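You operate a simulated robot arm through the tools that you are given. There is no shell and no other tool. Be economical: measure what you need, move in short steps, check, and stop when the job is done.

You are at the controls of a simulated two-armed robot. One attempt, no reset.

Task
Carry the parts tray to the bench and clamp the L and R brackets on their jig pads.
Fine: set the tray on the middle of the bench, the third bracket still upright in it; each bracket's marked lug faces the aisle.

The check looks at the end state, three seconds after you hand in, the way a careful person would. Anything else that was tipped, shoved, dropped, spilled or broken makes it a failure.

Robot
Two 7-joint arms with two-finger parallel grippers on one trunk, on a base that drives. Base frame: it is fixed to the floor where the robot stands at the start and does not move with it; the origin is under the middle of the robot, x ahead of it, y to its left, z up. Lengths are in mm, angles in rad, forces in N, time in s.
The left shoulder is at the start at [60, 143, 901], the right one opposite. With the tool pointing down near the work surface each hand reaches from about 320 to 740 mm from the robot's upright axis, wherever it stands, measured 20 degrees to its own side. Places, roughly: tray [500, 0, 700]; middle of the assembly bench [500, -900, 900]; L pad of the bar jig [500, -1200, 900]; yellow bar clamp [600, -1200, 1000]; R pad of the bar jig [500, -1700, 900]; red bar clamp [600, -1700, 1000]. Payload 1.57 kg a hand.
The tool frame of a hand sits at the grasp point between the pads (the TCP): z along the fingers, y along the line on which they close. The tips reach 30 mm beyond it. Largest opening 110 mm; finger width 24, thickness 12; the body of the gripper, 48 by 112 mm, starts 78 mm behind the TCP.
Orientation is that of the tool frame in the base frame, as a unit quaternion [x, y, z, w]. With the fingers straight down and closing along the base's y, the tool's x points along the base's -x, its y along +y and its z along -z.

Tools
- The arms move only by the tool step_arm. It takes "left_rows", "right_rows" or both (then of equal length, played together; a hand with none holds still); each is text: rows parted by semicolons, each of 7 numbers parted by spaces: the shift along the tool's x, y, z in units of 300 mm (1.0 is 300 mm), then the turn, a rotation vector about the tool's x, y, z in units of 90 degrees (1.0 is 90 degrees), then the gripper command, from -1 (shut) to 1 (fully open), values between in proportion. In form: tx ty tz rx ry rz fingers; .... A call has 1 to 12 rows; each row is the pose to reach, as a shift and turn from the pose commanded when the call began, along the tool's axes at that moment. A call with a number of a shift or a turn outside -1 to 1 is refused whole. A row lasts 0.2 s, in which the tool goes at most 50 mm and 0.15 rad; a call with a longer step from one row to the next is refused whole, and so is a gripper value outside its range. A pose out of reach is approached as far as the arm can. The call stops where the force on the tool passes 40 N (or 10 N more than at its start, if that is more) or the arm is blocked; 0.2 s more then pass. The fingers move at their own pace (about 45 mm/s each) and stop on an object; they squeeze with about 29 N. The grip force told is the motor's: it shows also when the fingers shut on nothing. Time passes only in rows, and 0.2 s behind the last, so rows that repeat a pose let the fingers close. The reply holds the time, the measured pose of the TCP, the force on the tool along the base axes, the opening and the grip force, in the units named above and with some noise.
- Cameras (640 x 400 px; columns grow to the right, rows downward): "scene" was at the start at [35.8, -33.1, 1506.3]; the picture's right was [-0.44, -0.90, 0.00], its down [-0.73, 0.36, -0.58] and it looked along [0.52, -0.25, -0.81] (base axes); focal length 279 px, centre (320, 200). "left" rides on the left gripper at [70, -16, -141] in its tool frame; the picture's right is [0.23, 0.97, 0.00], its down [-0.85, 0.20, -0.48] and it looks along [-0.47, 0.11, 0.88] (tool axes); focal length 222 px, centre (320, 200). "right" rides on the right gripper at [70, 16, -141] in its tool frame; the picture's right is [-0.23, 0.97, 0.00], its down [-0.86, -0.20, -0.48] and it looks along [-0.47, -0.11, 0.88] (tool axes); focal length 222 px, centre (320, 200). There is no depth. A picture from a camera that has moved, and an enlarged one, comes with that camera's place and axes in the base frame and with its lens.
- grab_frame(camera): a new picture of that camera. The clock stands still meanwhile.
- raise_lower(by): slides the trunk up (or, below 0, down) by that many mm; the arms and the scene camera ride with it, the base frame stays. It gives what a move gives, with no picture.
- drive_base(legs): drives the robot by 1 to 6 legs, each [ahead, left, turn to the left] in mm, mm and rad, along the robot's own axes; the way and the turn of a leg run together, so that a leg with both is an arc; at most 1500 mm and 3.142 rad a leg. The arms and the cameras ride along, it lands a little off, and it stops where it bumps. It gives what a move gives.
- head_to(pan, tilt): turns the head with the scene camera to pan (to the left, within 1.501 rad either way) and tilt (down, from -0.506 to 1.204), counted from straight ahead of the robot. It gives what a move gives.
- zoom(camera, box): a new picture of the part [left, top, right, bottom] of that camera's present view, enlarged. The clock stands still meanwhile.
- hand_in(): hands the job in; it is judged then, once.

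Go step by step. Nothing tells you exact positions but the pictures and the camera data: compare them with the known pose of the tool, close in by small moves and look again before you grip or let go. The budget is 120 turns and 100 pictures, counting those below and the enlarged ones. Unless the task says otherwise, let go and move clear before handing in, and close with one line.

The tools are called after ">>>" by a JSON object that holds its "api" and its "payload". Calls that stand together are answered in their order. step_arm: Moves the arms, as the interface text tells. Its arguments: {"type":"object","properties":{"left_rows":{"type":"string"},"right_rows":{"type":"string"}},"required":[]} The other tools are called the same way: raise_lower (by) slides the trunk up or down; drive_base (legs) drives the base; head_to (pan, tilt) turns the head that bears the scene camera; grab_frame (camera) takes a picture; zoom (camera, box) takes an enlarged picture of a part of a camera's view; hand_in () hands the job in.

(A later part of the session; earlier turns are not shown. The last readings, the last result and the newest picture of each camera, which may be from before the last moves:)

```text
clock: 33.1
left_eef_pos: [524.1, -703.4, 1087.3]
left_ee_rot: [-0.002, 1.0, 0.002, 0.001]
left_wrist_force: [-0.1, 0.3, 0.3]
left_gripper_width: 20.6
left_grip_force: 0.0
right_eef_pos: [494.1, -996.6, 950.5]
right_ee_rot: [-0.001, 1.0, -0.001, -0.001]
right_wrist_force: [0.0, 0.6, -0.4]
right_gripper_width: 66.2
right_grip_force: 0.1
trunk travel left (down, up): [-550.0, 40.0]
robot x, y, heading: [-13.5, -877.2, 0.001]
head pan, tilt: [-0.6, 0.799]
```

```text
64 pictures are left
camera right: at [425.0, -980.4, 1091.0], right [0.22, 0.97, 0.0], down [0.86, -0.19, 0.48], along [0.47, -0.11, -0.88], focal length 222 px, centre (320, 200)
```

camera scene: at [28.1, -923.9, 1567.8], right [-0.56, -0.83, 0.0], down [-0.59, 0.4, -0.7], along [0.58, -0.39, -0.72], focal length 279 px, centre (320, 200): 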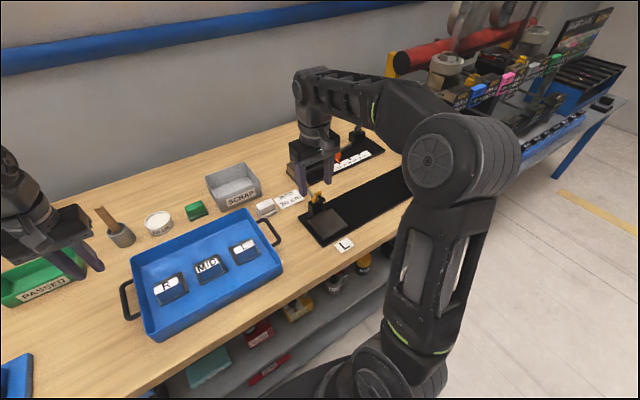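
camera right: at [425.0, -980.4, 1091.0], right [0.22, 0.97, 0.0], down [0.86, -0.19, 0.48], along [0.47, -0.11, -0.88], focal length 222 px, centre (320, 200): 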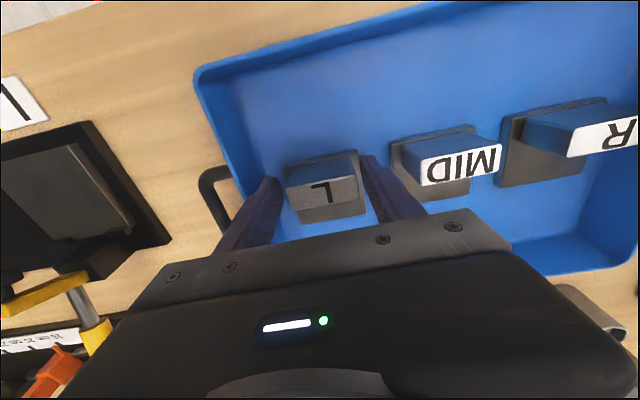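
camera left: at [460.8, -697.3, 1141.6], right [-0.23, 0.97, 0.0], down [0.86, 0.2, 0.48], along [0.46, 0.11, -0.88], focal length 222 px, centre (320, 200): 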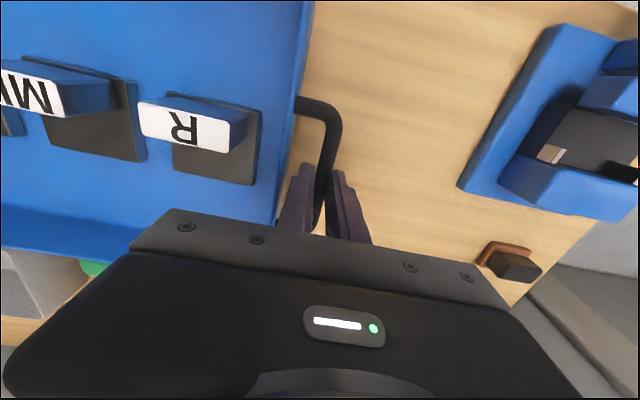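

Lug sits between the fingers. Close, then lift 90 mm.

>>> {"api": "step_arm", "payload": {"right_rows": "0 0 0 0 0 0 -1;0 0 0 0 0 0 -1;0 0 0 0 0 0 -1;0 0 0 0 0 0 -1"}}

>>> {"api": "step_arm", "payload": {"right_rows": "0 0 -0.04 0 0 0 -1;0 0 -0.1 0 0 0 -1;0 0 -0.2 0 0 0 -1;0 0 -0.3 0 0 0 -1;0 0 -0.3 0 0 0 -1"}}

>>> {"api": "grab_frame", "payload": {"camera": "right"}}

>>> {"api": "head_to", "payload": {"pan": -0.3, "tilt": 0.9}}

>>> {"api": "grab_frame", "payload": {"camera": "scene"}}

```text
clock: 34.1
left_eef_pos: [524.2, -703.8, 1087.4]
left_ee_rot: [-0.003, 1.0, 0.001, -0.001]
left_wrist_force: [-1.0, 0.1, 0.7]
left_gripper_width: 20.8
left_grip_force: 0.0
right_eef_pos: [495.0, -997.4, 950.4]
right_ee_rot: [-0.002, 1.0, -0.002, -0.001]
right_wrist_force: [0.8, 0.5, -0.5]
right_gripper_width: 55.7
right_grip_force: 28.9
trunk travel left (down, up): [-550.0, 40.0]
robot x, y, heading: [-7.3, -874.0, 0.005]
head pan, tilt: [-0.6, 0.799]
```

```text
clock: 35.3
left_eef_pos: [524.9, -703.4, 1087.2]
left_ee_rot: [-0.001, 1.0, 0.001, 0.0]
left_wrist_force: [0.0, -0.2, -0.1]
left_gripper_width: 20.9
left_grip_force: 0.0
right_eef_pos: [494.2, -995.6, 1039.2]
right_ee_rot: [-0.002, 1.0, -0.002, -0.001]
right_wrist_force: [0.5, -0.3, -3.8]
right_gripper_width: 55.8
right_grip_force: 29.1
trunk travel left (down, up): [-550.0, 40.0]
robot x, y, heading: [-8.2, -878.1, 0.0]
head pan, tilt: [-0.6, 0.799]
```

```text
63 pictures are left
camera right: at [424.6, -978.6, 1181.0], right [0.22, 0.97, 0.0], down [0.86, -0.19, 0.48], along [0.47, -0.11, -0.88], focal length 222 px, centre (320, 200)
```

right: 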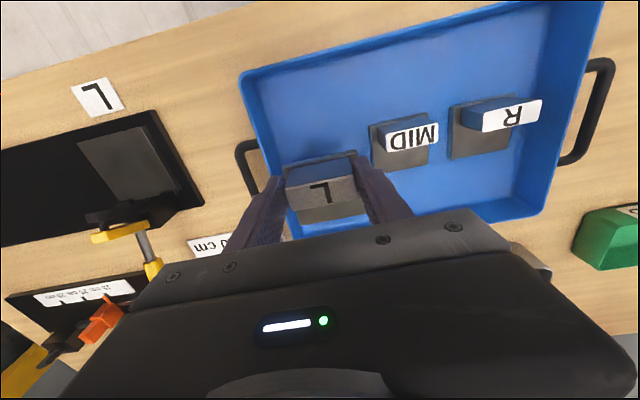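

```text
clock: 36.1
left_eef_pos: [523.0, -703.0, 1088.1]
left_ee_rot: [-0.001, 1.0, 0.001, 0.0]
left_wrist_force: [0.2, 0.6, -0.4]
left_gripper_width: 20.7
left_grip_force: 0.0
right_eef_pos: [495.0, -995.3, 1037.5]
right_ee_rot: [-0.002, 1.0, -0.001, -0.001]
right_wrist_force: [-0.5, -0.9, -4.0]
right_gripper_width: 55.6
right_grip_force: 28.9
trunk travel left (down, up): [-550.0, 40.0]
robot x, y, heading: [-8.5, -878.2, 0.006]
head pan, tilt: [-0.3, 0.901]
```

```text
62 pictures are left
camera scene: at [34.0, -900.8, 1559.9], right [-0.29, -0.96, 0.0], down [-0.75, 0.23, -0.62], along [0.59, -0.18, -0.78], focal length 279 px, centre (320, 200)
```

scene: 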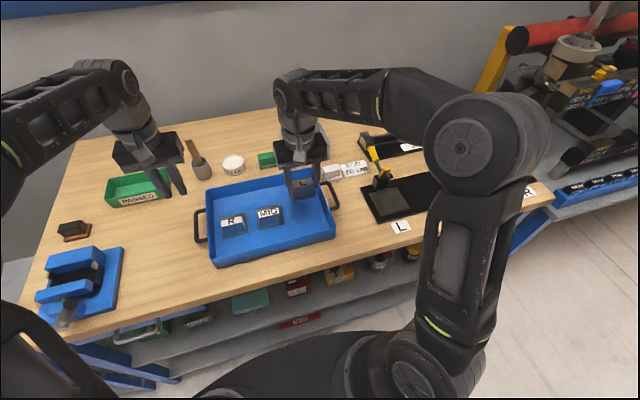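

L is held level and its lug measures 55.7 mm wide. I zoom on the held bracket to learn its offset from the TCP.

>>> {"api": "zoom", "payload": {"camera": "right", "box": [240, 120, 400, 250]}}

>>> {"api": "zoom", "payload": {"camera": "scene", "box": [250, 130, 370, 230]}}

```text
3.08 times, centred on (320, 185) of right
camera zoom: at [424.5, -978.6, 1180.7], right [0.22, 0.97, 0.0], down [0.86, -0.19, 0.48], along [0.47, -0.11, -0.88], focal length 684 px, centre (320, 246)
```

zoom: 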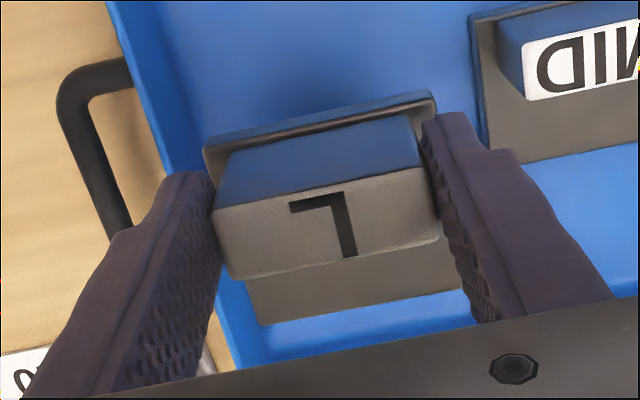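

```text
4.00 times, centred on (310, 180) of scene
camera zoom: at [34.0, -900.8, 1559.9], right [-0.29, -0.96, 0.0], down [-0.75, 0.23, -0.62], along [0.59, -0.18, -0.78], focal length 1115 px, centre (360, 280)
```

zoom: 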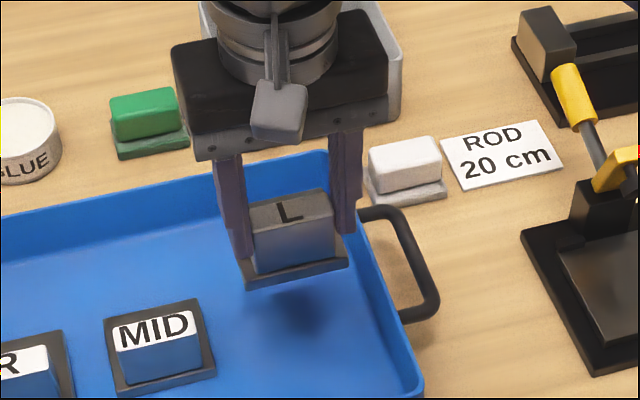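

The held plate centre is about 20 mm ahead of the TCP, and the raised clamp foot hangs near (498, 980). So I approach the pad from the aisle side, go low, then slide back. First transit.

>>> {"api": "step_arm", "payload": {"right_rows": "0.036 -0.05 -0.1 0 0 0 -1;0.072 -0.2 -0.12 0 0 0 -1;0.11 -0.35 -0.12 0 0 0 -1;0.145 -0.5 -0.12 0 0 0 -1;0.18 -0.64 -0.12 0 0 0 -1;0.217 -0.78 -0.12 0 0 0 -1;0.217 -0.845 -0.06 0 0 0 -1;0.217 -0.845 0.06 0 0 0 -1;0.217 -0.845 0.15 0 0 0 -1;0.217 -0.845 0.15 0 0 0 -1"}}

>>> {"api": "grab_frame", "payload": {"camera": "right"}}

>>> {"api": "grab_frame", "payload": {"camera": "scene"}}

```text
clock: 38.3
left_eef_pos: [522.9, -702.9, 1088.1]
left_ee_rot: [-0.002, 1.0, 0.002, 0.001]
left_wrist_force: [-0.8, 0.2, -0.4]
left_gripper_width: 20.9
left_grip_force: 0.1
right_eef_pos: [429.8, -1252.4, 995.2]
right_ee_rot: [-0.002, 1.0, -0.001, -0.001]
right_wrist_force: [-11.0, -1.1, -4.2]
right_gripper_width: 55.6
right_grip_force: 28.5
trunk travel left (down, up): [-550.0, 40.0]
robot x, y, heading: [-8.8, -878.1, 0.003]
head pan, tilt: [-0.3, 0.901]
```

```text
59 pictures are left
camera right: at [358.7, -1234.5, 1135.9], right [0.22, 0.97, 0.0], down [0.86, -0.2, 0.48], along [0.46, -0.11, -0.88], focal length 222 px, centre (320, 200)
```

right: 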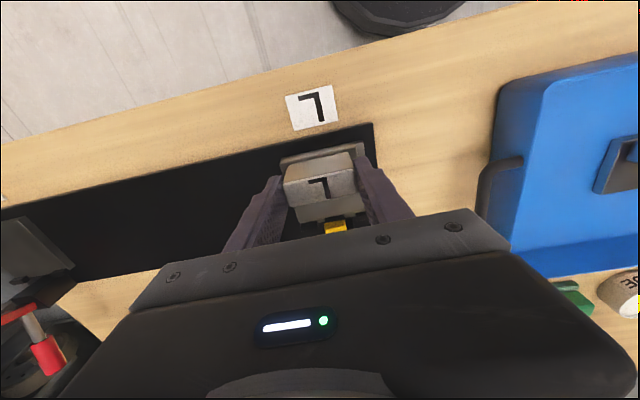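

```text
58 pictures are left
camera scene: at [32.2, -901.1, 1559.8], right [-0.29, -0.96, 0.0], down [-0.75, 0.23, -0.62], along [0.59, -0.18, -0.78], focal length 279 px, centre (320, 200)
```

scene: 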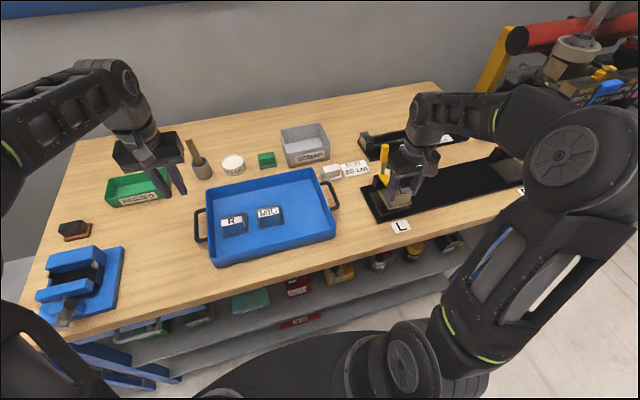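

There is an 11 N push toward the aisle, so the bracket's rear touches the clamp. I zoom to see before moving away.

>>> {"api": "zoom", "payload": {"camera": "scene", "box": [340, 120, 460, 240]}}

>>> {"api": "zoom", "payload": {"camera": "right", "box": [240, 120, 400, 250]}}

```text
3.33 times, centred on (400, 180) of scene
camera zoom: at [32.2, -901.1, 1559.8], right [-0.29, -0.96, 0.0], down [-0.75, 0.23, -0.62], along [0.59, -0.18, -0.78], focal length 929 px, centre (53, 267)
```

zoom: 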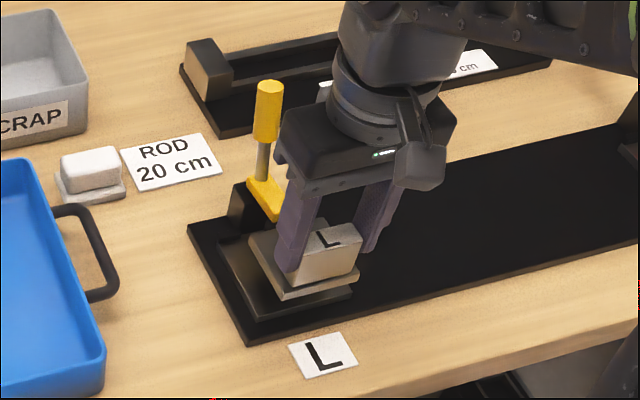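

```text
3.08 times, centred on (320, 185) of right
camera zoom: at [358.7, -1234.5, 1135.9], right [0.22, 0.97, 0.0], down [0.86, -0.2, 0.48], along [0.46, -0.11, -0.88], focal length 684 px, centre (320, 246)
```

zoom: 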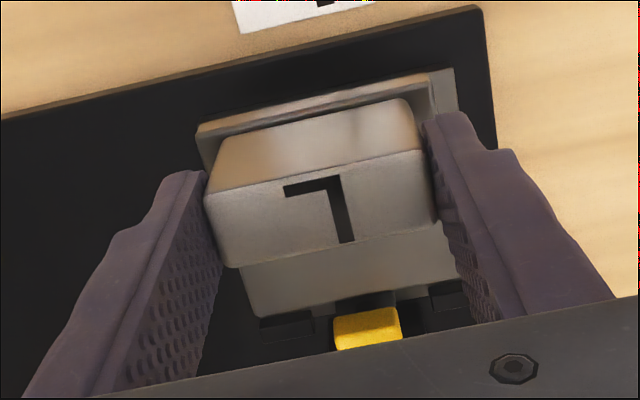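

The descending plate swung the clamp's arm down (handle now upright). I back the bracket off toward the aisle and look.

>>> {"api": "step_arm", "payload": {"right_rows": "0.05 0 0 0 0 0 -1;0.1 0 0 0 0 0 -1;0.15 0 0 0 0 0 -1;0.15 0 -0.1 0 0 0 -1;0.15 0 -0.2 0 0 0 -1;0.15 0 -0.2 0 0 0 -1"}}

>>> {"api": "zoom", "payload": {"camera": "scene", "box": [340, 120, 460, 240]}}

>>> {"api": "grab_frame", "payload": {"camera": "right"}}

```text
clock: 39.7
left_eef_pos: [524.3, -701.8, 1086.8]
left_ee_rot: [-0.002, 1.0, 0.003, -0.001]
left_wrist_force: [0.5, -0.4, 0.7]
left_gripper_width: 21.2
left_grip_force: 0.0
right_eef_pos: [387.4, -1249.3, 1052.2]
right_ee_rot: [-0.002, 1.0, -0.001, -0.001]
right_wrist_force: [-0.4, 0.0, -3.8]
right_gripper_width: 55.9
right_grip_force: 28.9
trunk travel left (down, up): [-550.0, 40.0]
robot x, y, heading: [-6.5, -878.5, 0.002]
head pan, tilt: [-0.3, 0.901]
```

```text
3.33 times, centred on (400, 180) of scene
camera zoom: at [34.0, -901.0, 1559.9], right [-0.29, -0.96, 0.0], down [-0.75, 0.23, -0.62], along [0.59, -0.18, -0.78], focal length 929 px, centre (53, 267)
```

zoom: 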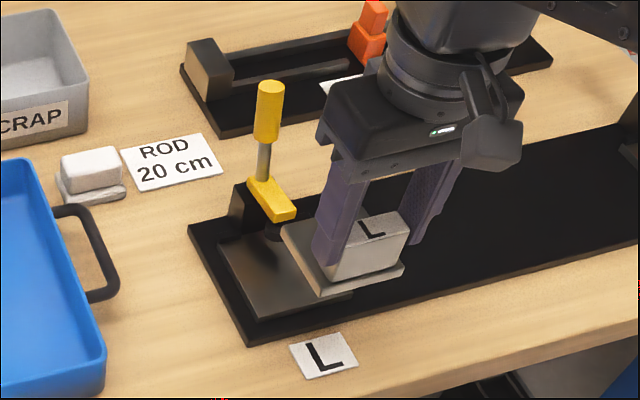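

```text
54 pictures are left
camera right: at [318.4, -1233.2, 1193.8], right [0.22, 0.97, 0.0], down [0.86, -0.19, 0.48], along [0.47, -0.11, -0.88], focal length 222 px, centre (320, 200)
```

right: 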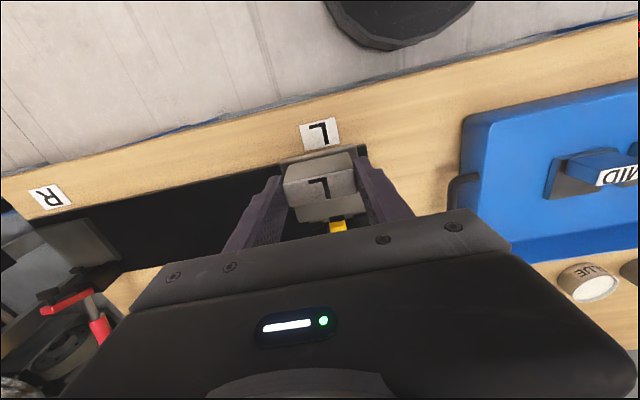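

The clamp is now closed and empty: pivot near (530, 950), handle upright at about (545, 1030). I drive right so the left hand can reopen it while the right keeps the bracket.

>>> {"api": "drive_base", "payload": {"legs": [[0, -350, 0]]}}

>>> {"api": "head_to", "payload": {"pan": 0.0, "tilt": 0.85}}

>>> {"api": "grab_frame", "payload": {"camera": "scene"}}

>>> {"api": "grab_frame", "payload": {"camera": "left"}}

```text
clock: 42.0
left_eef_pos: [525.2, -1060.0, 1087.2]
left_ee_rot: [0.0, 1.0, 0.002, -0.001]
left_wrist_force: [0.5, -0.2, -0.4]
left_gripper_width: 20.9
left_grip_force: 0.1
right_eef_pos: [387.9, -1607.2, 1051.9]
right_ee_rot: [-0.001, 1.0, -0.001, -0.001]
right_wrist_force: [-0.1, -0.6, -4.2]
right_gripper_width: 55.8
right_grip_force: 29.2
trunk travel left (down, up): [-550.0, 40.0]
robot x, y, heading: [-10.6, -1233.3, -0.001]
head pan, tilt: [-0.3, 0.901]
```

```text
clock: 42.8
left_eef_pos: [524.7, -1060.4, 1086.4]
left_ee_rot: [-0.001, 1.0, 0.002, 0.0]
left_wrist_force: [1.1, 0.0, 0.4]
left_gripper_width: 20.9
left_grip_force: 0.1
right_eef_pos: [389.0, -1607.4, 1052.4]
right_ee_rot: [-0.001, 1.0, -0.002, -0.001]
right_wrist_force: [-0.1, -0.2, -4.1]
right_gripper_width: 55.6
right_grip_force: 29.2
trunk travel left (down, up): [-550.0, 40.0]
robot x, y, heading: [-7.0, -1231.1, -0.002]
head pan, tilt: [0.0, 0.85]
```

```text
53 pictures are left
camera scene: at [40.9, -1233.7, 1563.8], right [0.0, -1.0, 0.0], down [-0.75, 0.0, -0.66], along [0.66, 0.0, -0.75], focal length 279 px, centre (320, 200)
```

scene: 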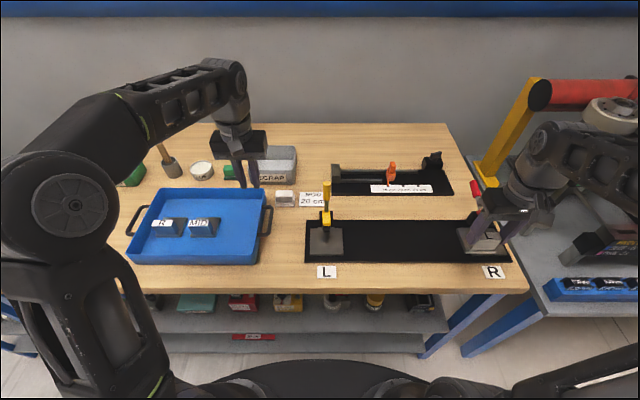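

```text
52 pictures are left
camera left: at [454.1, -1077.2, 1229.7], right [-0.23, 0.97, 0.0], down [0.85, 0.2, 0.48], along [0.47, 0.11, -0.88], focal length 222 px, centre (320, 200)
```

left: 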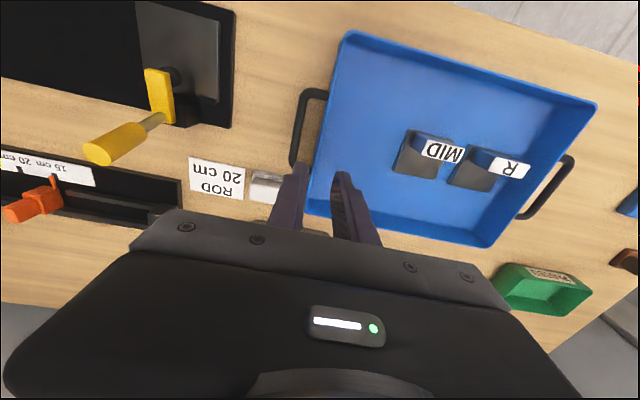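

The handle runs from about (542, 983) to (555, 1042) at y≈-1250. I bring the left hand above it with fingers partly open.

>>> {"api": "step_arm", "payload": {"left_rows": "-0.02 -0.05 -0.1 0 0 0 0;-0.03 -0.2 -0.1 0 0 0 0;-0.05 -0.35 -0.1 0 0 0 0;-0.07 -0.5 -0.1 0 0 0 0;-0.083 -0.633 -0.1 0 0 0 0;-0.083 -0.633 -0.1 0 0 0 0"}}

>>> {"api": "grab_frame", "payload": {"camera": "left"}}

>>> {"api": "zoom", "payload": {"camera": "scene", "box": [240, 130, 400, 270]}}

```text
clock: 44.2
left_eef_pos: [553.1, -1150.0, 1122.8]
left_ee_rot: [0.001, 1.0, -0.019, 0.024]
left_wrist_force: [-0.4, 0.1, 0.5]
left_gripper_width: 54.8
left_grip_force: 0.0
left hand out of reach, approached as far as the arm can: row 1, 2, 3, 4, 5, 6
right_eef_pos: [388.4, -1605.4, 1052.6]
right_ee_rot: [-0.001, 1.0, -0.002, -0.002]
right_wrist_force: [-0.4, 0.9, -4.0]
right_gripper_width: 55.7
right_grip_force: 29.4
trunk travel left (down, up): [-550.0, 40.0]
robot x, y, heading: [-6.8, -1232.2, 0.005]
head pan, tilt: [0.0, 0.85]
```

```text
51 pictures are left
camera left: at [474.4, -1160.5, 1261.7], right [-0.22, 0.97, -0.05], down [0.83, 0.22, 0.51], along [0.51, 0.07, -0.86], focal length 222 px, centre (320, 200)
```

left: 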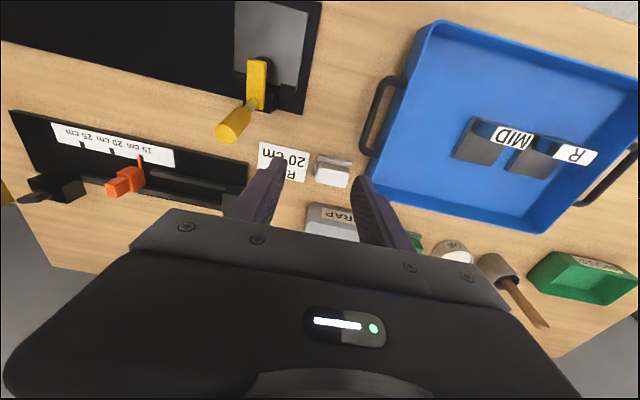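

```text
2.86 times, centred on (320, 200) of scene
camera zoom: at [40.6, -1233.6, 1563.8], right [0.0, -1.0, 0.0], down [-0.75, 0.0, -0.66], along [0.66, 0.0, -0.75], focal length 797 px, centre (320, 200)
```

zoom: 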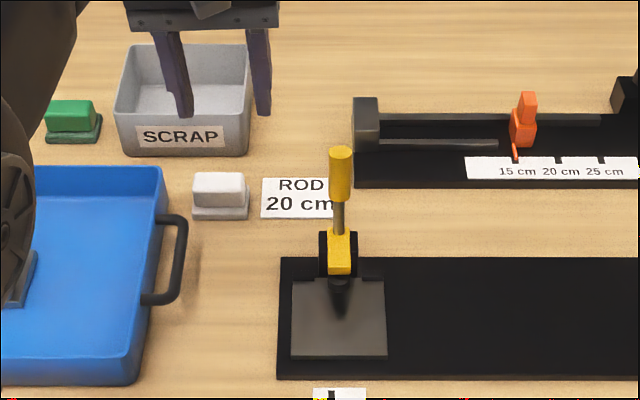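

The left hand can't cross that far. I tuck the right hand in, then drive another 160 mm right.

>>> {"api": "step_arm", "payload": {"right_rows": "0 0.15 -0.05 0 0 0 -1;0 0.3 -0.05 0 0 0 -1;0 0.45 -0.05 0 0 0 -1;0 0.45 -0.05 0 0 0 -1"}}

>>> {"api": "drive_base", "payload": {"legs": [[0, -165, 0]]}}

>>> {"api": "grab_frame", "payload": {"camera": "left"}}

```text
clock: 45.2
left_eef_pos: [550.8, -1149.5, 1121.0]
left_ee_rot: [0.001, 1.0, -0.019, 0.023]
left_wrist_force: [0.3, -0.8, 0.8]
left_gripper_width: 54.8
left_grip_force: 0.0
right_eef_pos: [389.4, -1472.7, 1067.4]
right_ee_rot: [0.0, 1.0, -0.002, -0.001]
right_wrist_force: [-0.5, -0.1, -4.7]
right_gripper_width: 55.5
right_grip_force: 28.6
trunk travel left (down, up): [-550.0, 40.0]
robot x, y, heading: [-8.9, -1231.8, 0.002]
head pan, tilt: [0.0, 0.85]
```

```text
clock: 46.6
left_eef_pos: [553.5, -1314.7, 1122.6]
left_ee_rot: [0.001, 1.0, -0.019, 0.023]
left_wrist_force: [-0.3, -0.2, 0.5]
left_gripper_width: 55.2
left_grip_force: 0.1
right_eef_pos: [389.1, -1638.2, 1067.5]
right_ee_rot: [0.0, 1.0, -0.002, -0.001]
right_wrist_force: [0.6, -0.7, -4.7]
right_gripper_width: 55.8
right_grip_force: 29.1
trunk travel left (down, up): [-550.0, 40.0]
robot x, y, heading: [-10.5, -1401.2, 0.006]
head pan, tilt: [0.0, 0.85]
```

```text
49 pictures are left
camera left: at [474.8, -1326.8, 1261.4], right [-0.23, 0.97, -0.05], down [0.83, 0.22, 0.51], along [0.51, 0.08, -0.86], focal length 222 px, centre (320, 200)
```

left: 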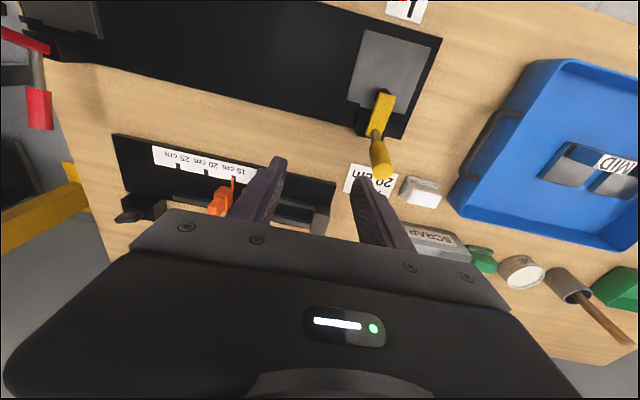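

>>> {"api": "step_arm", "payload": {"left_rows": "0 0.1 0 0 0 0 0;0 0.215 0 0 0 0 0;0 0.215 0 0 0 0 0"}}

```text
clock: 47.4
left_eef_pos: [550.6, -1251.6, 1118.9]
left_ee_rot: [0.0, 1.0, -0.018, 0.023]
left_wrist_force: [0.0, -0.5, -0.4]
left_gripper_width: 55.0
left_grip_force: 0.0
right_eef_pos: [388.7, -1639.0, 1067.6]
right_ee_rot: [-0.001, 1.0, -0.003, -0.001]
right_wrist_force: [0.7, 0.2, -4.2]
right_gripper_width: 55.7
right_grip_force: 28.7
trunk travel left (down, up): [-550.0, 40.0]
robot x, y, heading: [-7.5, -1400.7, -0.001]
head pan, tilt: [0.0, 0.85]
```

The left hand is straight above the handle. I descend astride it.

>>> {"api": "step_arm", "payload": {"left_rows": "0.005 0.007 0.1 0 0 0 0;0.01 0.014 0.2 0 0 0 0;0.017 0.02 0.3 0 0 0 0;0.017 0.02 0.33 0 0 0 0;0.017 0.02 0.33 0 0 0 0"}}

>>> {"api": "grab_frame", "payload": {"camera": "left"}}

>>> {"api": "zoom", "payload": {"camera": "scene", "box": [180, 130, 340, 270]}}

```text
clock: 48.6
left_eef_pos: [553.0, -1247.8, 1019.9]
left_ee_rot: [0.001, 1.0, -0.019, 0.023]
left_wrist_force: [0.6, -0.4, -0.2]
left_gripper_width: 54.9
left_grip_force: 0.0
right_eef_pos: [389.4, -1638.5, 1067.6]
right_ee_rot: [-0.001, 1.0, -0.002, 0.0]
right_wrist_force: [-0.3, -0.7, -4.7]
right_gripper_width: 55.8
right_grip_force: 29.4
trunk travel left (down, up): [-550.0, 40.0]
robot x, y, heading: [-5.3, -1397.9, 0.003]
head pan, tilt: [0.0, 0.85]
```

```text
48 pictures are left
camera left: at [474.9, -1260.1, 1159.2], right [-0.23, 0.97, -0.05], down [0.83, 0.22, 0.51], along [0.51, 0.08, -0.86], focal length 222 px, centre (320, 200)
```

left: 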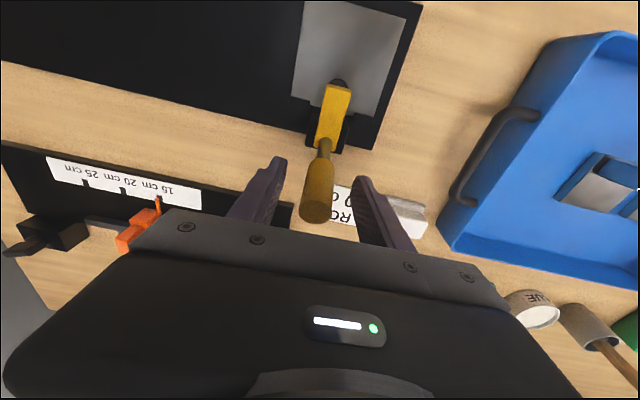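

```text
2.86 times, centred on (260, 200) of scene
camera zoom: at [41.3, -1399.2, 1563.8], right [0.0, -1.0, 0.0], down [-0.75, 0.0, -0.66], along [0.66, 0.0, -0.75], focal length 797 px, centre (491, 200)
```

zoom: 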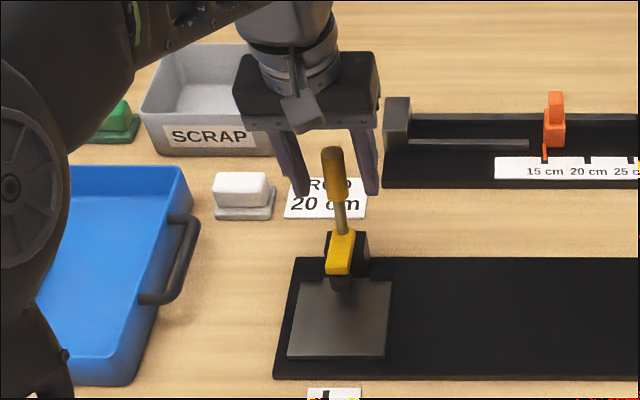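

The handle is between the left fingers. I grip it and swing it back along its arc to open the clamp.

>>> {"api": "step_arm", "payload": {"left_rows": "0 0 0 0 0 0 -1;0 0 0 0 0 0 -1;0 0 0 0 0 0 -1;0 0 0 0 0 0 -1"}}

>>> {"api": "step_arm", "payload": {"left_rows": "-0.025 0 0.008 0 0 0 -1;-0.05 0 0.02 0 0 0 -1;-0.075 0 0.035 0 0 0 -1;-0.097 0 0.053 0 0 0 -1;-0.115 0 0.073 0 0 0 -1;-0.133 0 0.093 0 0 0 -1;-0.147 0 0.118 0 0 0 -1;-0.16 0 0.143 0 0 0 -1;-0.16 0 0.143 0 0 0 -1"}}

>>> {"api": "zoom", "payload": {"camera": "scene", "box": [180, 130, 340, 270]}}

```text
clock: 49.6
left_eef_pos: [553.1, -1249.8, 1019.4]
left_ee_rot: [0.002, 1.0, -0.019, 0.024]
left_wrist_force: [0.2, -6.3, -0.6]
left_gripper_width: 23.0
left_grip_force: 32.4
right_eef_pos: [389.6, -1640.4, 1068.1]
right_ee_rot: [-0.001, 1.0, -0.002, 0.0]
right_wrist_force: [-0.1, -0.3, -4.1]
right_gripper_width: 55.7
right_grip_force: 29.2
trunk travel left (down, up): [-550.0, 40.0]
robot x, y, heading: [-10.6, -1397.1, 0.002]
head pan, tilt: [0.0, 0.85]
```

```text
clock: 51.6
left_eef_pos: [603.7, -1250.5, 979.6]
left_ee_rot: [0.001, 1.0, -0.018, 0.026]
left_wrist_force: [10.9, -13.1, 20.5]
left_gripper_width: 22.1
left_grip_force: 35.0
right_eef_pos: [388.2, -1639.6, 1066.0]
right_ee_rot: [-0.001, 1.0, -0.001, -0.001]
right_wrist_force: [0.1, 0.0, -4.1]
right_gripper_width: 55.8
right_grip_force: 29.3
trunk travel left (down, up): [-550.0, 40.0]
robot x, y, heading: [-7.3, -1397.3, 0.005]
head pan, tilt: [0.0, 0.85]
```

```text
2.86 times, centred on (260, 200) of scene
camera zoom: at [41.1, -1401.7, 1563.8], right [0.0, -1.0, 0.0], down [-0.75, 0.0, -0.66], along [0.66, 0.0, -0.75], focal length 797 px, centre (491, 200)
```

zoom: 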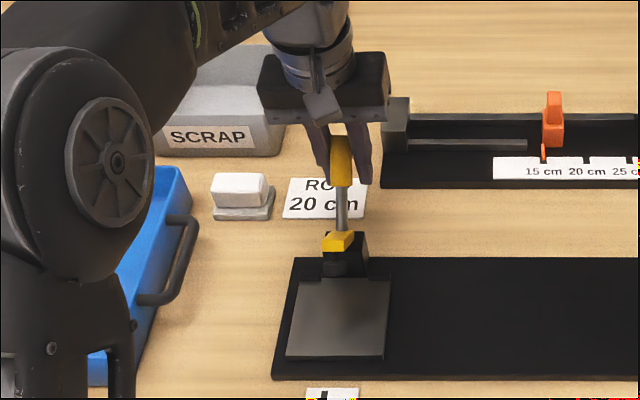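

The arm has swung up and the force suggests the end stop. I release, rise clear and check that it stays open.

>>> {"api": "step_arm", "payload": {"left_rows": "0 0 0 0 0 0 0;0 0 0 0 0 0 0;0 0 -0.1 0 0 0 0;0 0 -0.25 0 0 0 0;0 0 -0.4 0 0 0 0;0 0.1 -0.45 0 0 0 0;0 0.25 -0.45 0 0 0 0;0 0.4 -0.45 0 0 0 0;0 0.55 -0.45 0 0 0 0;0 0.7 -0.45 0 0 0 0"}}

>>> {"api": "zoom", "payload": {"camera": "scene", "box": [180, 130, 340, 270]}}

```text
clock: 53.8
left_eef_pos: [587.7, -1117.7, 1098.6]
left_ee_rot: [-0.001, 1.0, -0.015, 0.027]
left_wrist_force: [-0.1, 0.1, 0.5]
left_gripper_width: 54.7
left_grip_force: 0.1
left hand out of reach, approached as far as the arm can: row 5, 6, 7, 8, 9, 10
right_eef_pos: [388.3, -1637.5, 1067.0]
right_ee_rot: [-0.001, 1.0, -0.002, -0.001]
right_wrist_force: [-0.2, 0.9, -3.9]
right_gripper_width: 55.7
right_grip_force: 28.8
trunk travel left (down, up): [-550.0, 40.0]
robot x, y, heading: [-4.1, -1398.6, 0.0]
head pan, tilt: [0.0, 0.85]
```

```text
2.86 times, centred on (260, 200) of scene
camera zoom: at [41.0, -1398.2, 1563.8], right [0.0, -1.0, 0.0], down [-0.75, 0.0, -0.66], along [0.66, 0.0, -0.75], focal length 797 px, centre (491, 200)
```

zoom: 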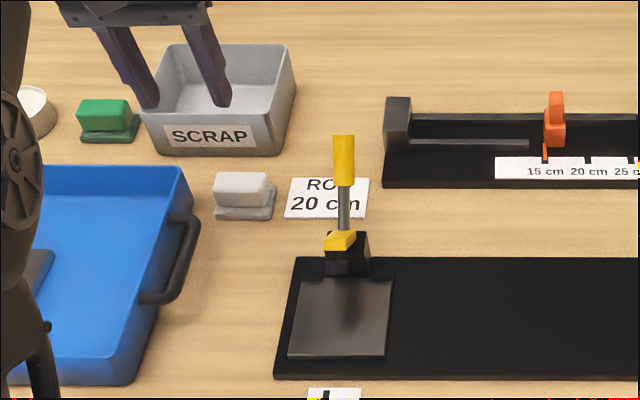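

The clamp stays open. I drive back left by 240 mm so the right arm can serve the L pad.

>>> {"api": "drive_base", "payload": {"legs": [[0, 240, 0]]}}

>>> {"api": "grab_frame", "payload": {"camera": "right"}}

>>> {"api": "zoom", "payload": {"camera": "scene", "box": [270, 130, 430, 270]}}

```text
clock: 55.6
left_eef_pos: [589.5, -877.3, 1099.1]
left_ee_rot: [0.002, 1.0, -0.017, 0.026]
left_wrist_force: [0.5, 0.3, 0.7]
left_gripper_width: 54.9
left_grip_force: 0.0
right_eef_pos: [389.6, -1396.6, 1068.1]
right_ee_rot: [0.001, 1.0, -0.002, -0.001]
right_wrist_force: [0.1, 0.3, -4.6]
right_gripper_width: 55.7
right_grip_force: 28.9
trunk travel left (down, up): [-550.0, 40.0]
robot x, y, heading: [-7.9, -1154.7, -0.004]
head pan, tilt: [0.0, 0.85]
```

```text
44 pictures are left
camera right: at [318.3, -1379.0, 1209.3], right [0.23, 0.97, 0.0], down [0.86, -0.2, 0.48], along [0.46, -0.11, -0.88], focal length 222 px, centre (320, 200)
```

right: 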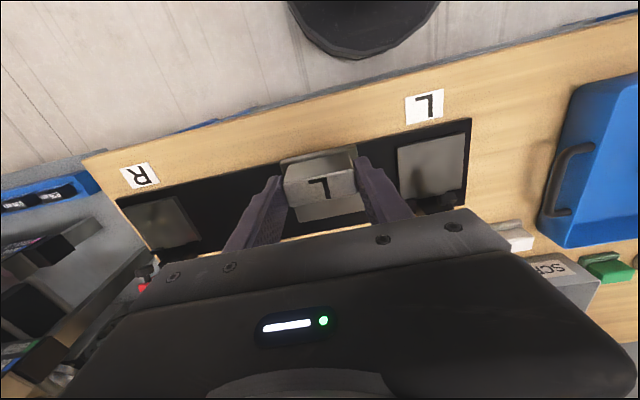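

```text
2.86 times, centred on (350, 200) of scene
camera zoom: at [41.2, -1155.2, 1563.8], right [0.0, -1.0, 0.0], down [-0.75, 0.0, -0.66], along [0.66, 0.0, -0.75], focal length 797 px, centre (234, 200)
```

zoom: 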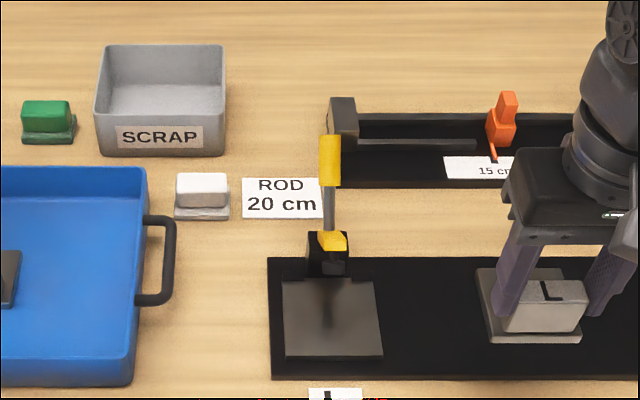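

I re-measure the held bracket, since the contact shifted it in the grip.

>>> {"api": "zoom", "payload": {"camera": "right", "box": [240, 120, 400, 250]}}

>>> {"api": "zoom", "payload": {"camera": "scene", "box": [370, 150, 470, 260]}}

```text
3.08 times, centred on (320, 185) of right
camera zoom: at [318.3, -1379.0, 1209.3], right [0.23, 0.97, 0.0], down [0.86, -0.2, 0.48], along [0.46, -0.11, -0.88], focal length 684 px, centre (320, 246)
```

zoom: 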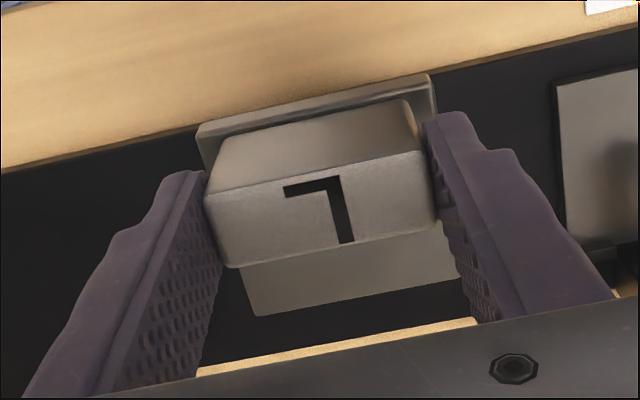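

```text
3.64 times, centred on (420, 205) of scene
camera zoom: at [41.2, -1155.2, 1563.8], right [0.0, -1.0, 0.0], down [-0.75, 0.0, -0.66], along [0.66, 0.0, -0.75], focal length 1014 px, centre (-44, 182)
```

zoom: 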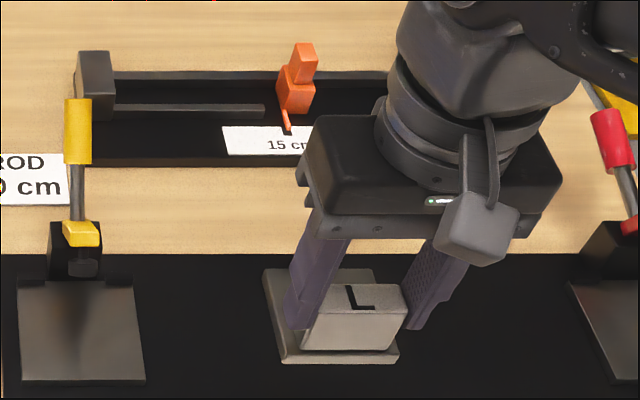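

Plate centre is now about 10 mm ahead of the TCP with a slight nose-down pitch. I go to the front of the L pad and down low, staying clear of the foot.

>>> {"api": "step_arm", "payload": {"right_rows": "-0.01 0.13 0 0 0 0 -1;-0.02 0.26 0 0 0 0 -1;-0.03 0.39 0 0 0 0 -1;-0.035 0.489 0 0 0 0 -1;-0.035 0.489 0.1 0 0 0 -1;-0.035 0.489 0.2 0 0 0 -1;-0.035 0.489 0.29 0 0 0 -1;-0.035 0.489 0.29 0 0 0 -1"}}

>>> {"api": "zoom", "payload": {"camera": "scene", "box": [290, 140, 430, 260]}}

>>> {"api": "grab_frame", "payload": {"camera": "right"}}

```text
clock: 57.4
left_eef_pos: [587.4, -878.2, 1098.6]
left_ee_rot: [0.002, 0.999, -0.017, 0.028]
left_wrist_force: [0.1, 0.0, -1.2]
left_gripper_width: 54.9
left_grip_force: 0.0
right_eef_pos: [396.4, -1253.4, 981.6]
right_ee_rot: [0.002, 1.0, -0.001, -0.001]
right_wrist_force: [-0.6, -0.4, -5.2]
right_gripper_width: 55.6
right_grip_force: 29.0
trunk travel left (down, up): [-550.0, 40.0]
robot x, y, heading: [-8.9, -1156.1, -0.005]
head pan, tilt: [0.0, 0.85]
```

```text
3.33 times, centred on (360, 200) of scene
camera zoom: at [40.9, -1156.3, 1563.8], right [0.0, -1.0, 0.0], down [-0.75, 0.0, -0.66], along [0.66, 0.0, -0.75], focal length 929 px, centre (187, 200)
```

zoom: 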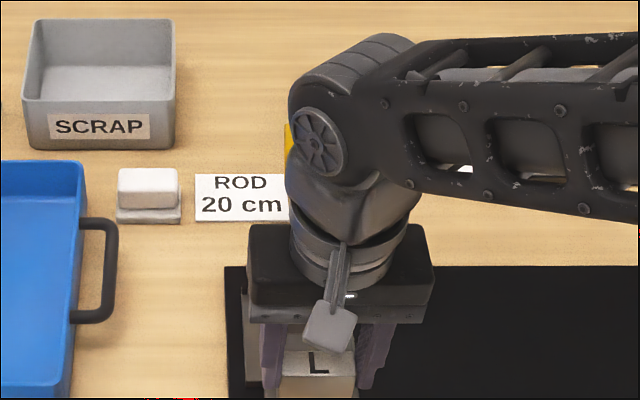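

```text
39 pictures are left
camera right: at [327.7, -1234.7, 1123.4], right [0.23, 0.97, 0.0], down [0.86, -0.2, 0.48], along [0.46, -0.11, -0.88], focal length 222 px, centre (320, 200)
```

right: 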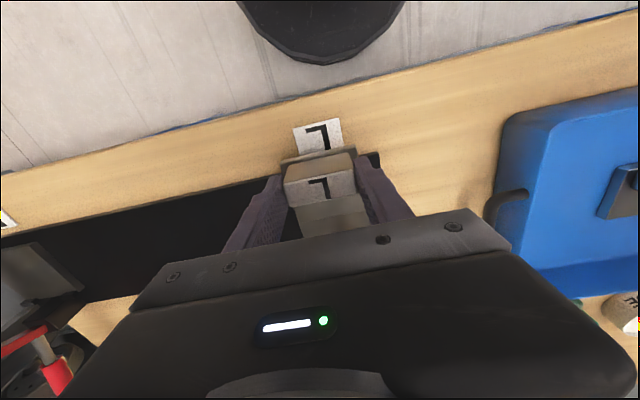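

>>> {"api": "step_arm", "payload": {"right_rows": "0 0.01 0.05 0 0 0 -1;-0.05 0.01 0.05 0 0 0 -1;-0.1 0.01 0.05 0 0 0 -1;-0.1 0.01 0.05 0 0 0 -1"}}

>>> {"api": "zoom", "payload": {"camera": "right", "box": [240, 120, 400, 250]}}

```text
clock: 58.4
left_eef_pos: [589.2, -878.3, 1100.3]
left_ee_rot: [0.003, 0.999, -0.016, 0.028]
left_wrist_force: [-0.5, 0.6, 0.2]
left_gripper_width: 55.0
left_grip_force: 0.1
right_eef_pos: [428.3, -1249.3, 966.9]
right_ee_rot: [0.001, 1.0, -0.002, -0.001]
right_wrist_force: [-0.3, 0.4, -1.3]
right_gripper_width: 55.9
right_grip_force: 29.3
trunk travel left (down, up): [-550.0, 40.0]
robot x, y, heading: [-5.9, -1155.1, -0.004]
head pan, tilt: [0.0, 0.85]
```

```text
3.08 times, centred on (320, 185) of right
camera zoom: at [357.7, -1232.1, 1107.9], right [0.23, 0.97, 0.0], down [0.86, -0.2, 0.48], along [0.46, -0.11, -0.88], focal length 684 px, centre (320, 246)
```

zoom: 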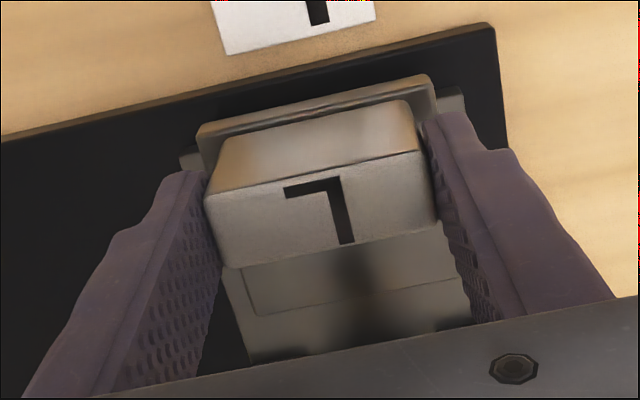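

Nearly touching the pad already. I rise 2 mm and slide the remaining 28 mm back under the foot.

>>> {"api": "step_arm", "payload": {"right_rows": "-0.03 0 -0.007 0 0 0 -1;-0.06 0 -0.007 0 0 0 -1;-0.093 -0.001 -0.007 0 0 0 -1;-0.093 -0.001 -0.007 0 0 0 -1"}}

>>> {"api": "zoom", "payload": {"camera": "right", "box": [240, 100, 400, 250]}}

```text
clock: 59.4
left_eef_pos: [589.5, -878.4, 1100.4]
left_ee_rot: [0.003, 0.999, -0.017, 0.028]
left_wrist_force: [-0.4, 0.0, -0.5]
left_gripper_width: 54.8
left_grip_force: 0.0
right_eef_pos: [454.4, -1249.1, 966.9]
right_ee_rot: [0.001, 1.0, -0.002, -0.003]
right_wrist_force: [-6.6, 0.3, -6.3]
right_gripper_width: 55.2
right_grip_force: 28.9
trunk travel left (down, up): [-550.0, 40.0]
robot x, y, heading: [-6.4, -1159.2, -0.003]
head pan, tilt: [0.0, 0.85]
```

```text
2.67 times, centred on (320, 175) of right
camera zoom: at [384.9, -1232.3, 1109.1], right [0.23, 0.97, -0.01], down [0.86, -0.2, 0.48], along [0.46, -0.11, -0.88], focal length 592 px, centre (320, 267)
```

zoom: 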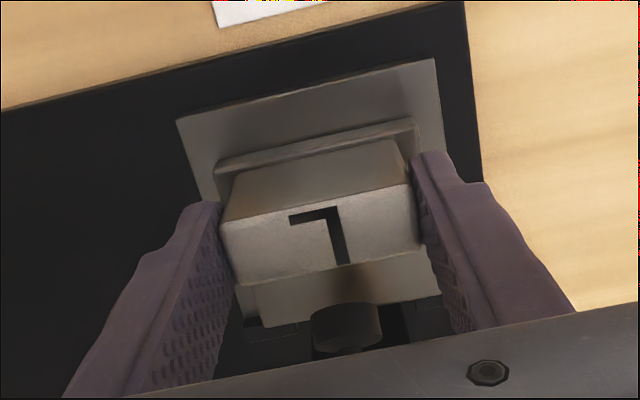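

The plate centre is now about (472, -1249) on the pad with the foot over its rear. I ease forward 4 mm, press down gently and look at the forces.

>>> {"api": "step_arm", "payload": {"right_rows": "0.012 0 0 0 0 0 -1;0.012 0 0.012 0 0 0 -1;0.012 0 0.02 0 0 0 -1;0.012 0 0.02 0 0 0 -1"}}

```text
clock: 60.4
left_eef_pos: [588.1, -878.8, 1101.6]
left_ee_rot: [0.003, 1.0, -0.017, 0.027]
left_wrist_force: [0.0, 0.0, -0.5]
left_gripper_width: 55.4
left_grip_force: 0.0
right_eef_pos: [451.9, -1247.0, 962.2]
right_ee_rot: [0.001, 1.0, -0.001, 0.002]
right_wrist_force: [5.0, -2.7, 17.1]
right_gripper_width: 55.8
right_grip_force: 29.3
trunk travel left (down, up): [-550.0, 40.0]
robot x, y, heading: [-8.3, -1157.7, -0.008]
head pan, tilt: [0.0, 0.85]
```

Seated with 17 N down. I open and rise clear.

>>> {"api": "step_arm", "payload": {"right_rows": "0 0 0 0 0 0 0.25;0 0 0 0 0 0 0.25;0 0 0 0 0 0 0.25;0 0 -0.08 0 0 0 0.25;0.05 0 -0.2 0 0 0 0.25;0.1 0 -0.35 0 0 0 0.25;0.1 0 -0.4 0 0 0 0.25"}}

>>> {"api": "grab_frame", "payload": {"camera": "right"}}

```text
clock: 62.0
left_eef_pos: [588.9, -878.2, 1099.9]
left_ee_rot: [0.002, 0.999, -0.017, 0.027]
left_wrist_force: [-0.9, 0.2, -0.8]
left_gripper_width: 55.3
left_grip_force: 0.0
right_eef_pos: [422.0, -1247.2, 1082.8]
right_ee_rot: [0.001, 1.0, -0.001, 0.0]
right_wrist_force: [0.0, 0.6, 1.3]
right_gripper_width: 69.1
right_grip_force: 0.0
trunk travel left (down, up): [-550.0, 40.0]
robot x, y, heading: [-8.5, -1152.9, -0.005]
head pan, tilt: [0.0, 0.85]
```

```text
36 pictures are left
camera right: at [351.2, -1230.0, 1225.0], right [0.23, 0.97, 0.0], down [0.86, -0.2, 0.48], along [0.46, -0.11, -0.88], focal length 222 px, centre (320, 200)
```

right: 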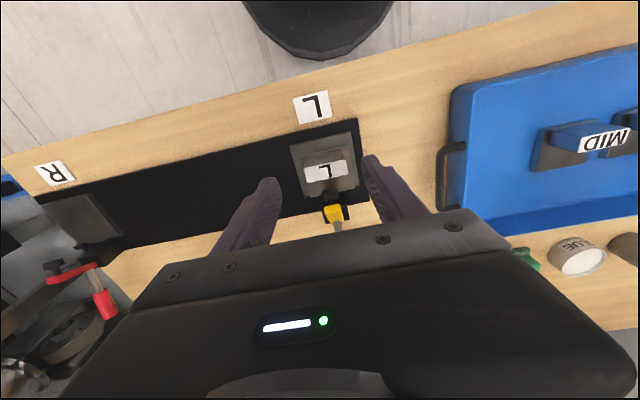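

>>> {"api": "zoom", "payload": {"camera": "right", "box": [270, 110, 380, 240]}}

>>> {"api": "head_to", "payload": {"pan": -0.1, "tilt": 0.85}}

>>> {"api": "zoom", "payload": {"camera": "scene", "box": [250, 120, 420, 270]}}

```text
3.08 times, centred on (325, 175) of right
camera zoom: at [351.2, -1230.0, 1225.0], right [0.23, 0.97, 0.0], down [0.86, -0.2, 0.48], along [0.46, -0.11, -0.88], focal length 684 px, centre (305, 277)
```

zoom: 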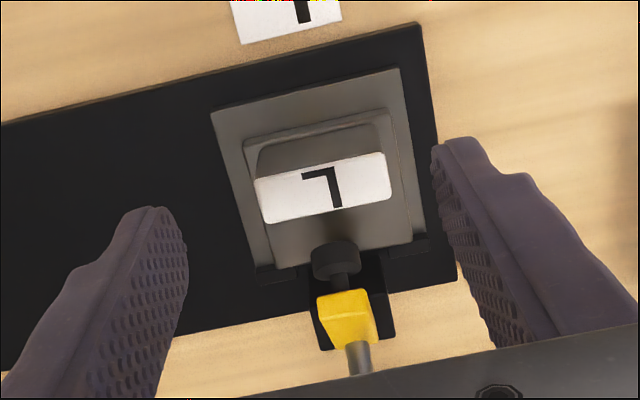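

```text
clock: 62.7
left_eef_pos: [588.9, -879.1, 1100.5]
left_ee_rot: [0.003, 0.999, -0.017, 0.027]
left_wrist_force: [-0.4, 0.7, -0.2]
left_gripper_width: 55.1
left_grip_force: 0.2
right_eef_pos: [421.6, -1246.9, 1083.3]
right_ee_rot: [0.002, 1.0, -0.002, -0.001]
right_wrist_force: [0.3, 0.6, 0.4]
right_gripper_width: 68.7
right_grip_force: 0.1
trunk travel left (down, up): [-550.0, 40.0]
robot x, y, heading: [-5.0, -1156.2, -0.003]
head pan, tilt: [-0.099, 0.85]
```

```text
2.67 times, centred on (335, 195) of scene
camera zoom: at [40.6, -1164.1, 1563.8], right [-0.1, -0.99, 0.0], down [-0.75, 0.08, -0.66], along [0.66, -0.07, -0.75], focal length 744 px, centre (280, 213)
```

zoom: 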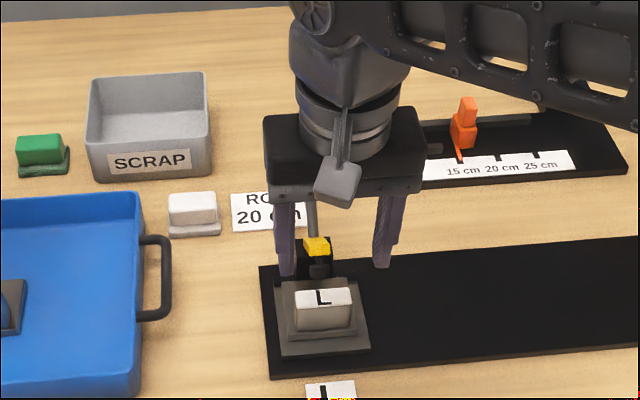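

L rests flat on its pad with the lug toward the aisle and the foot above its rear. Now the right hand goes over the clamp handle.

>>> {"api": "step_arm", "payload": {"right_rows": "0 0 -0.08 0 0 0 0;-0.14 -0.003 -0.08 0 0 0 0;-0.28 -0.006 -0.08 0 0 0 0;-0.42 -0.01 -0.08 0 0 0 0;-0.56 -0.01 -0.08 0 0 0 0;-0.56 -0.01 -0.08 0 0 0 0"}}

>>> {"api": "grab_frame", "payload": {"camera": "right"}}

>>> {"api": "zoom", "payload": {"camera": "scene", "box": [250, 120, 420, 270]}}

```text
clock: 64.1
left_eef_pos: [588.4, -878.6, 1099.9]
left_ee_rot: [0.002, 0.999, -0.017, 0.027]
left_wrist_force: [1.0, -0.8, -0.5]
left_gripper_width: 55.1
left_grip_force: 0.0
right_eef_pos: [538.5, -1250.5, 1105.2]
right_ee_rot: [0.002, 1.0, -0.002, 0.0]
right_wrist_force: [0.4, -0.5, 0.2]
right_gripper_width: 54.9
right_grip_force: 0.1
right hand out of reach, approached as far as the arm can: row 4, 5, 6
trunk travel left (down, up): [-550.0, 40.0]
robot x, y, heading: [-4.8, -1156.4, -0.004]
head pan, tilt: [-0.099, 0.85]
```

```text
33 pictures are left
camera right: at [469.0, -1233.3, 1246.7], right [0.23, 0.97, 0.0], down [0.85, -0.2, 0.48], along [0.47, -0.11, -0.88], focal length 222 px, centre (320, 200)
```

right: 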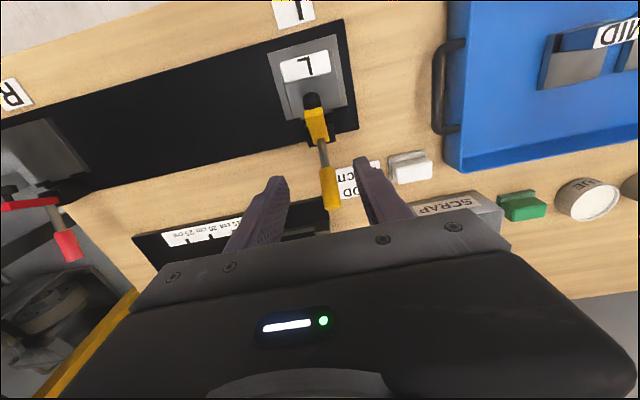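

```text
2.67 times, centred on (335, 195) of scene
camera zoom: at [40.6, -1163.2, 1563.8], right [-0.1, -0.99, 0.0], down [-0.75, 0.08, -0.66], along [0.66, -0.07, -0.75], focal length 744 px, centre (280, 213)
```

zoom: 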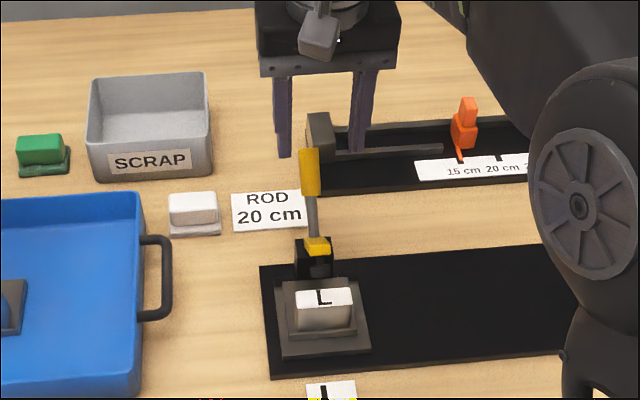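

The handle's middle is near (582, -1250, 1006), at about 45°. I drive left 110 mm and raise the trunk for better reach, then approach again.

>>> {"api": "drive_base", "payload": {"legs": [[0, 115, 0]]}}

>>> {"api": "raise_lower", "payload": {"by": 38}}

```text
clock: 65.3
left_eef_pos: [588.2, -761.2, 1100.0]
left_ee_rot: [0.0, 0.999, -0.017, 0.027]
left_wrist_force: [-1.3, 0.8, -0.2]
left_gripper_width: 54.9
left_grip_force: 0.1
right_eef_pos: [539.6, -1135.3, 1105.3]
right_ee_rot: [-0.001, 1.0, -0.002, 0.001]
right_wrist_force: [-0.4, 0.4, 0.4]
right_gripper_width: 55.1
right_grip_force: 0.0
trunk travel left (down, up): [-550.0, 40.0]
robot x, y, heading: [-5.6, -1041.6, 0.003]
head pan, tilt: [-0.099, 0.85]
```

```text
clock: 66.1
left_eef_pos: [588.0, -763.7, 1138.2]
left_ee_rot: [-0.001, 0.999, -0.017, 0.027]
left_wrist_force: [-0.1, 0.8, 0.1]
left_gripper_width: 55.1
left_grip_force: 0.0
right_eef_pos: [539.0, -1137.0, 1143.3]
right_ee_rot: [-0.001, 1.0, -0.001, 0.0]
right_wrist_force: [0.5, -0.6, 0.0]
right_gripper_width: 55.1
right_grip_force: 0.1
trunk travel left (down, up): [-588.0, 2.0]
robot x, y, heading: [-6.8, -1042.3, -0.001]
head pan, tilt: [-0.099, 0.85]
```

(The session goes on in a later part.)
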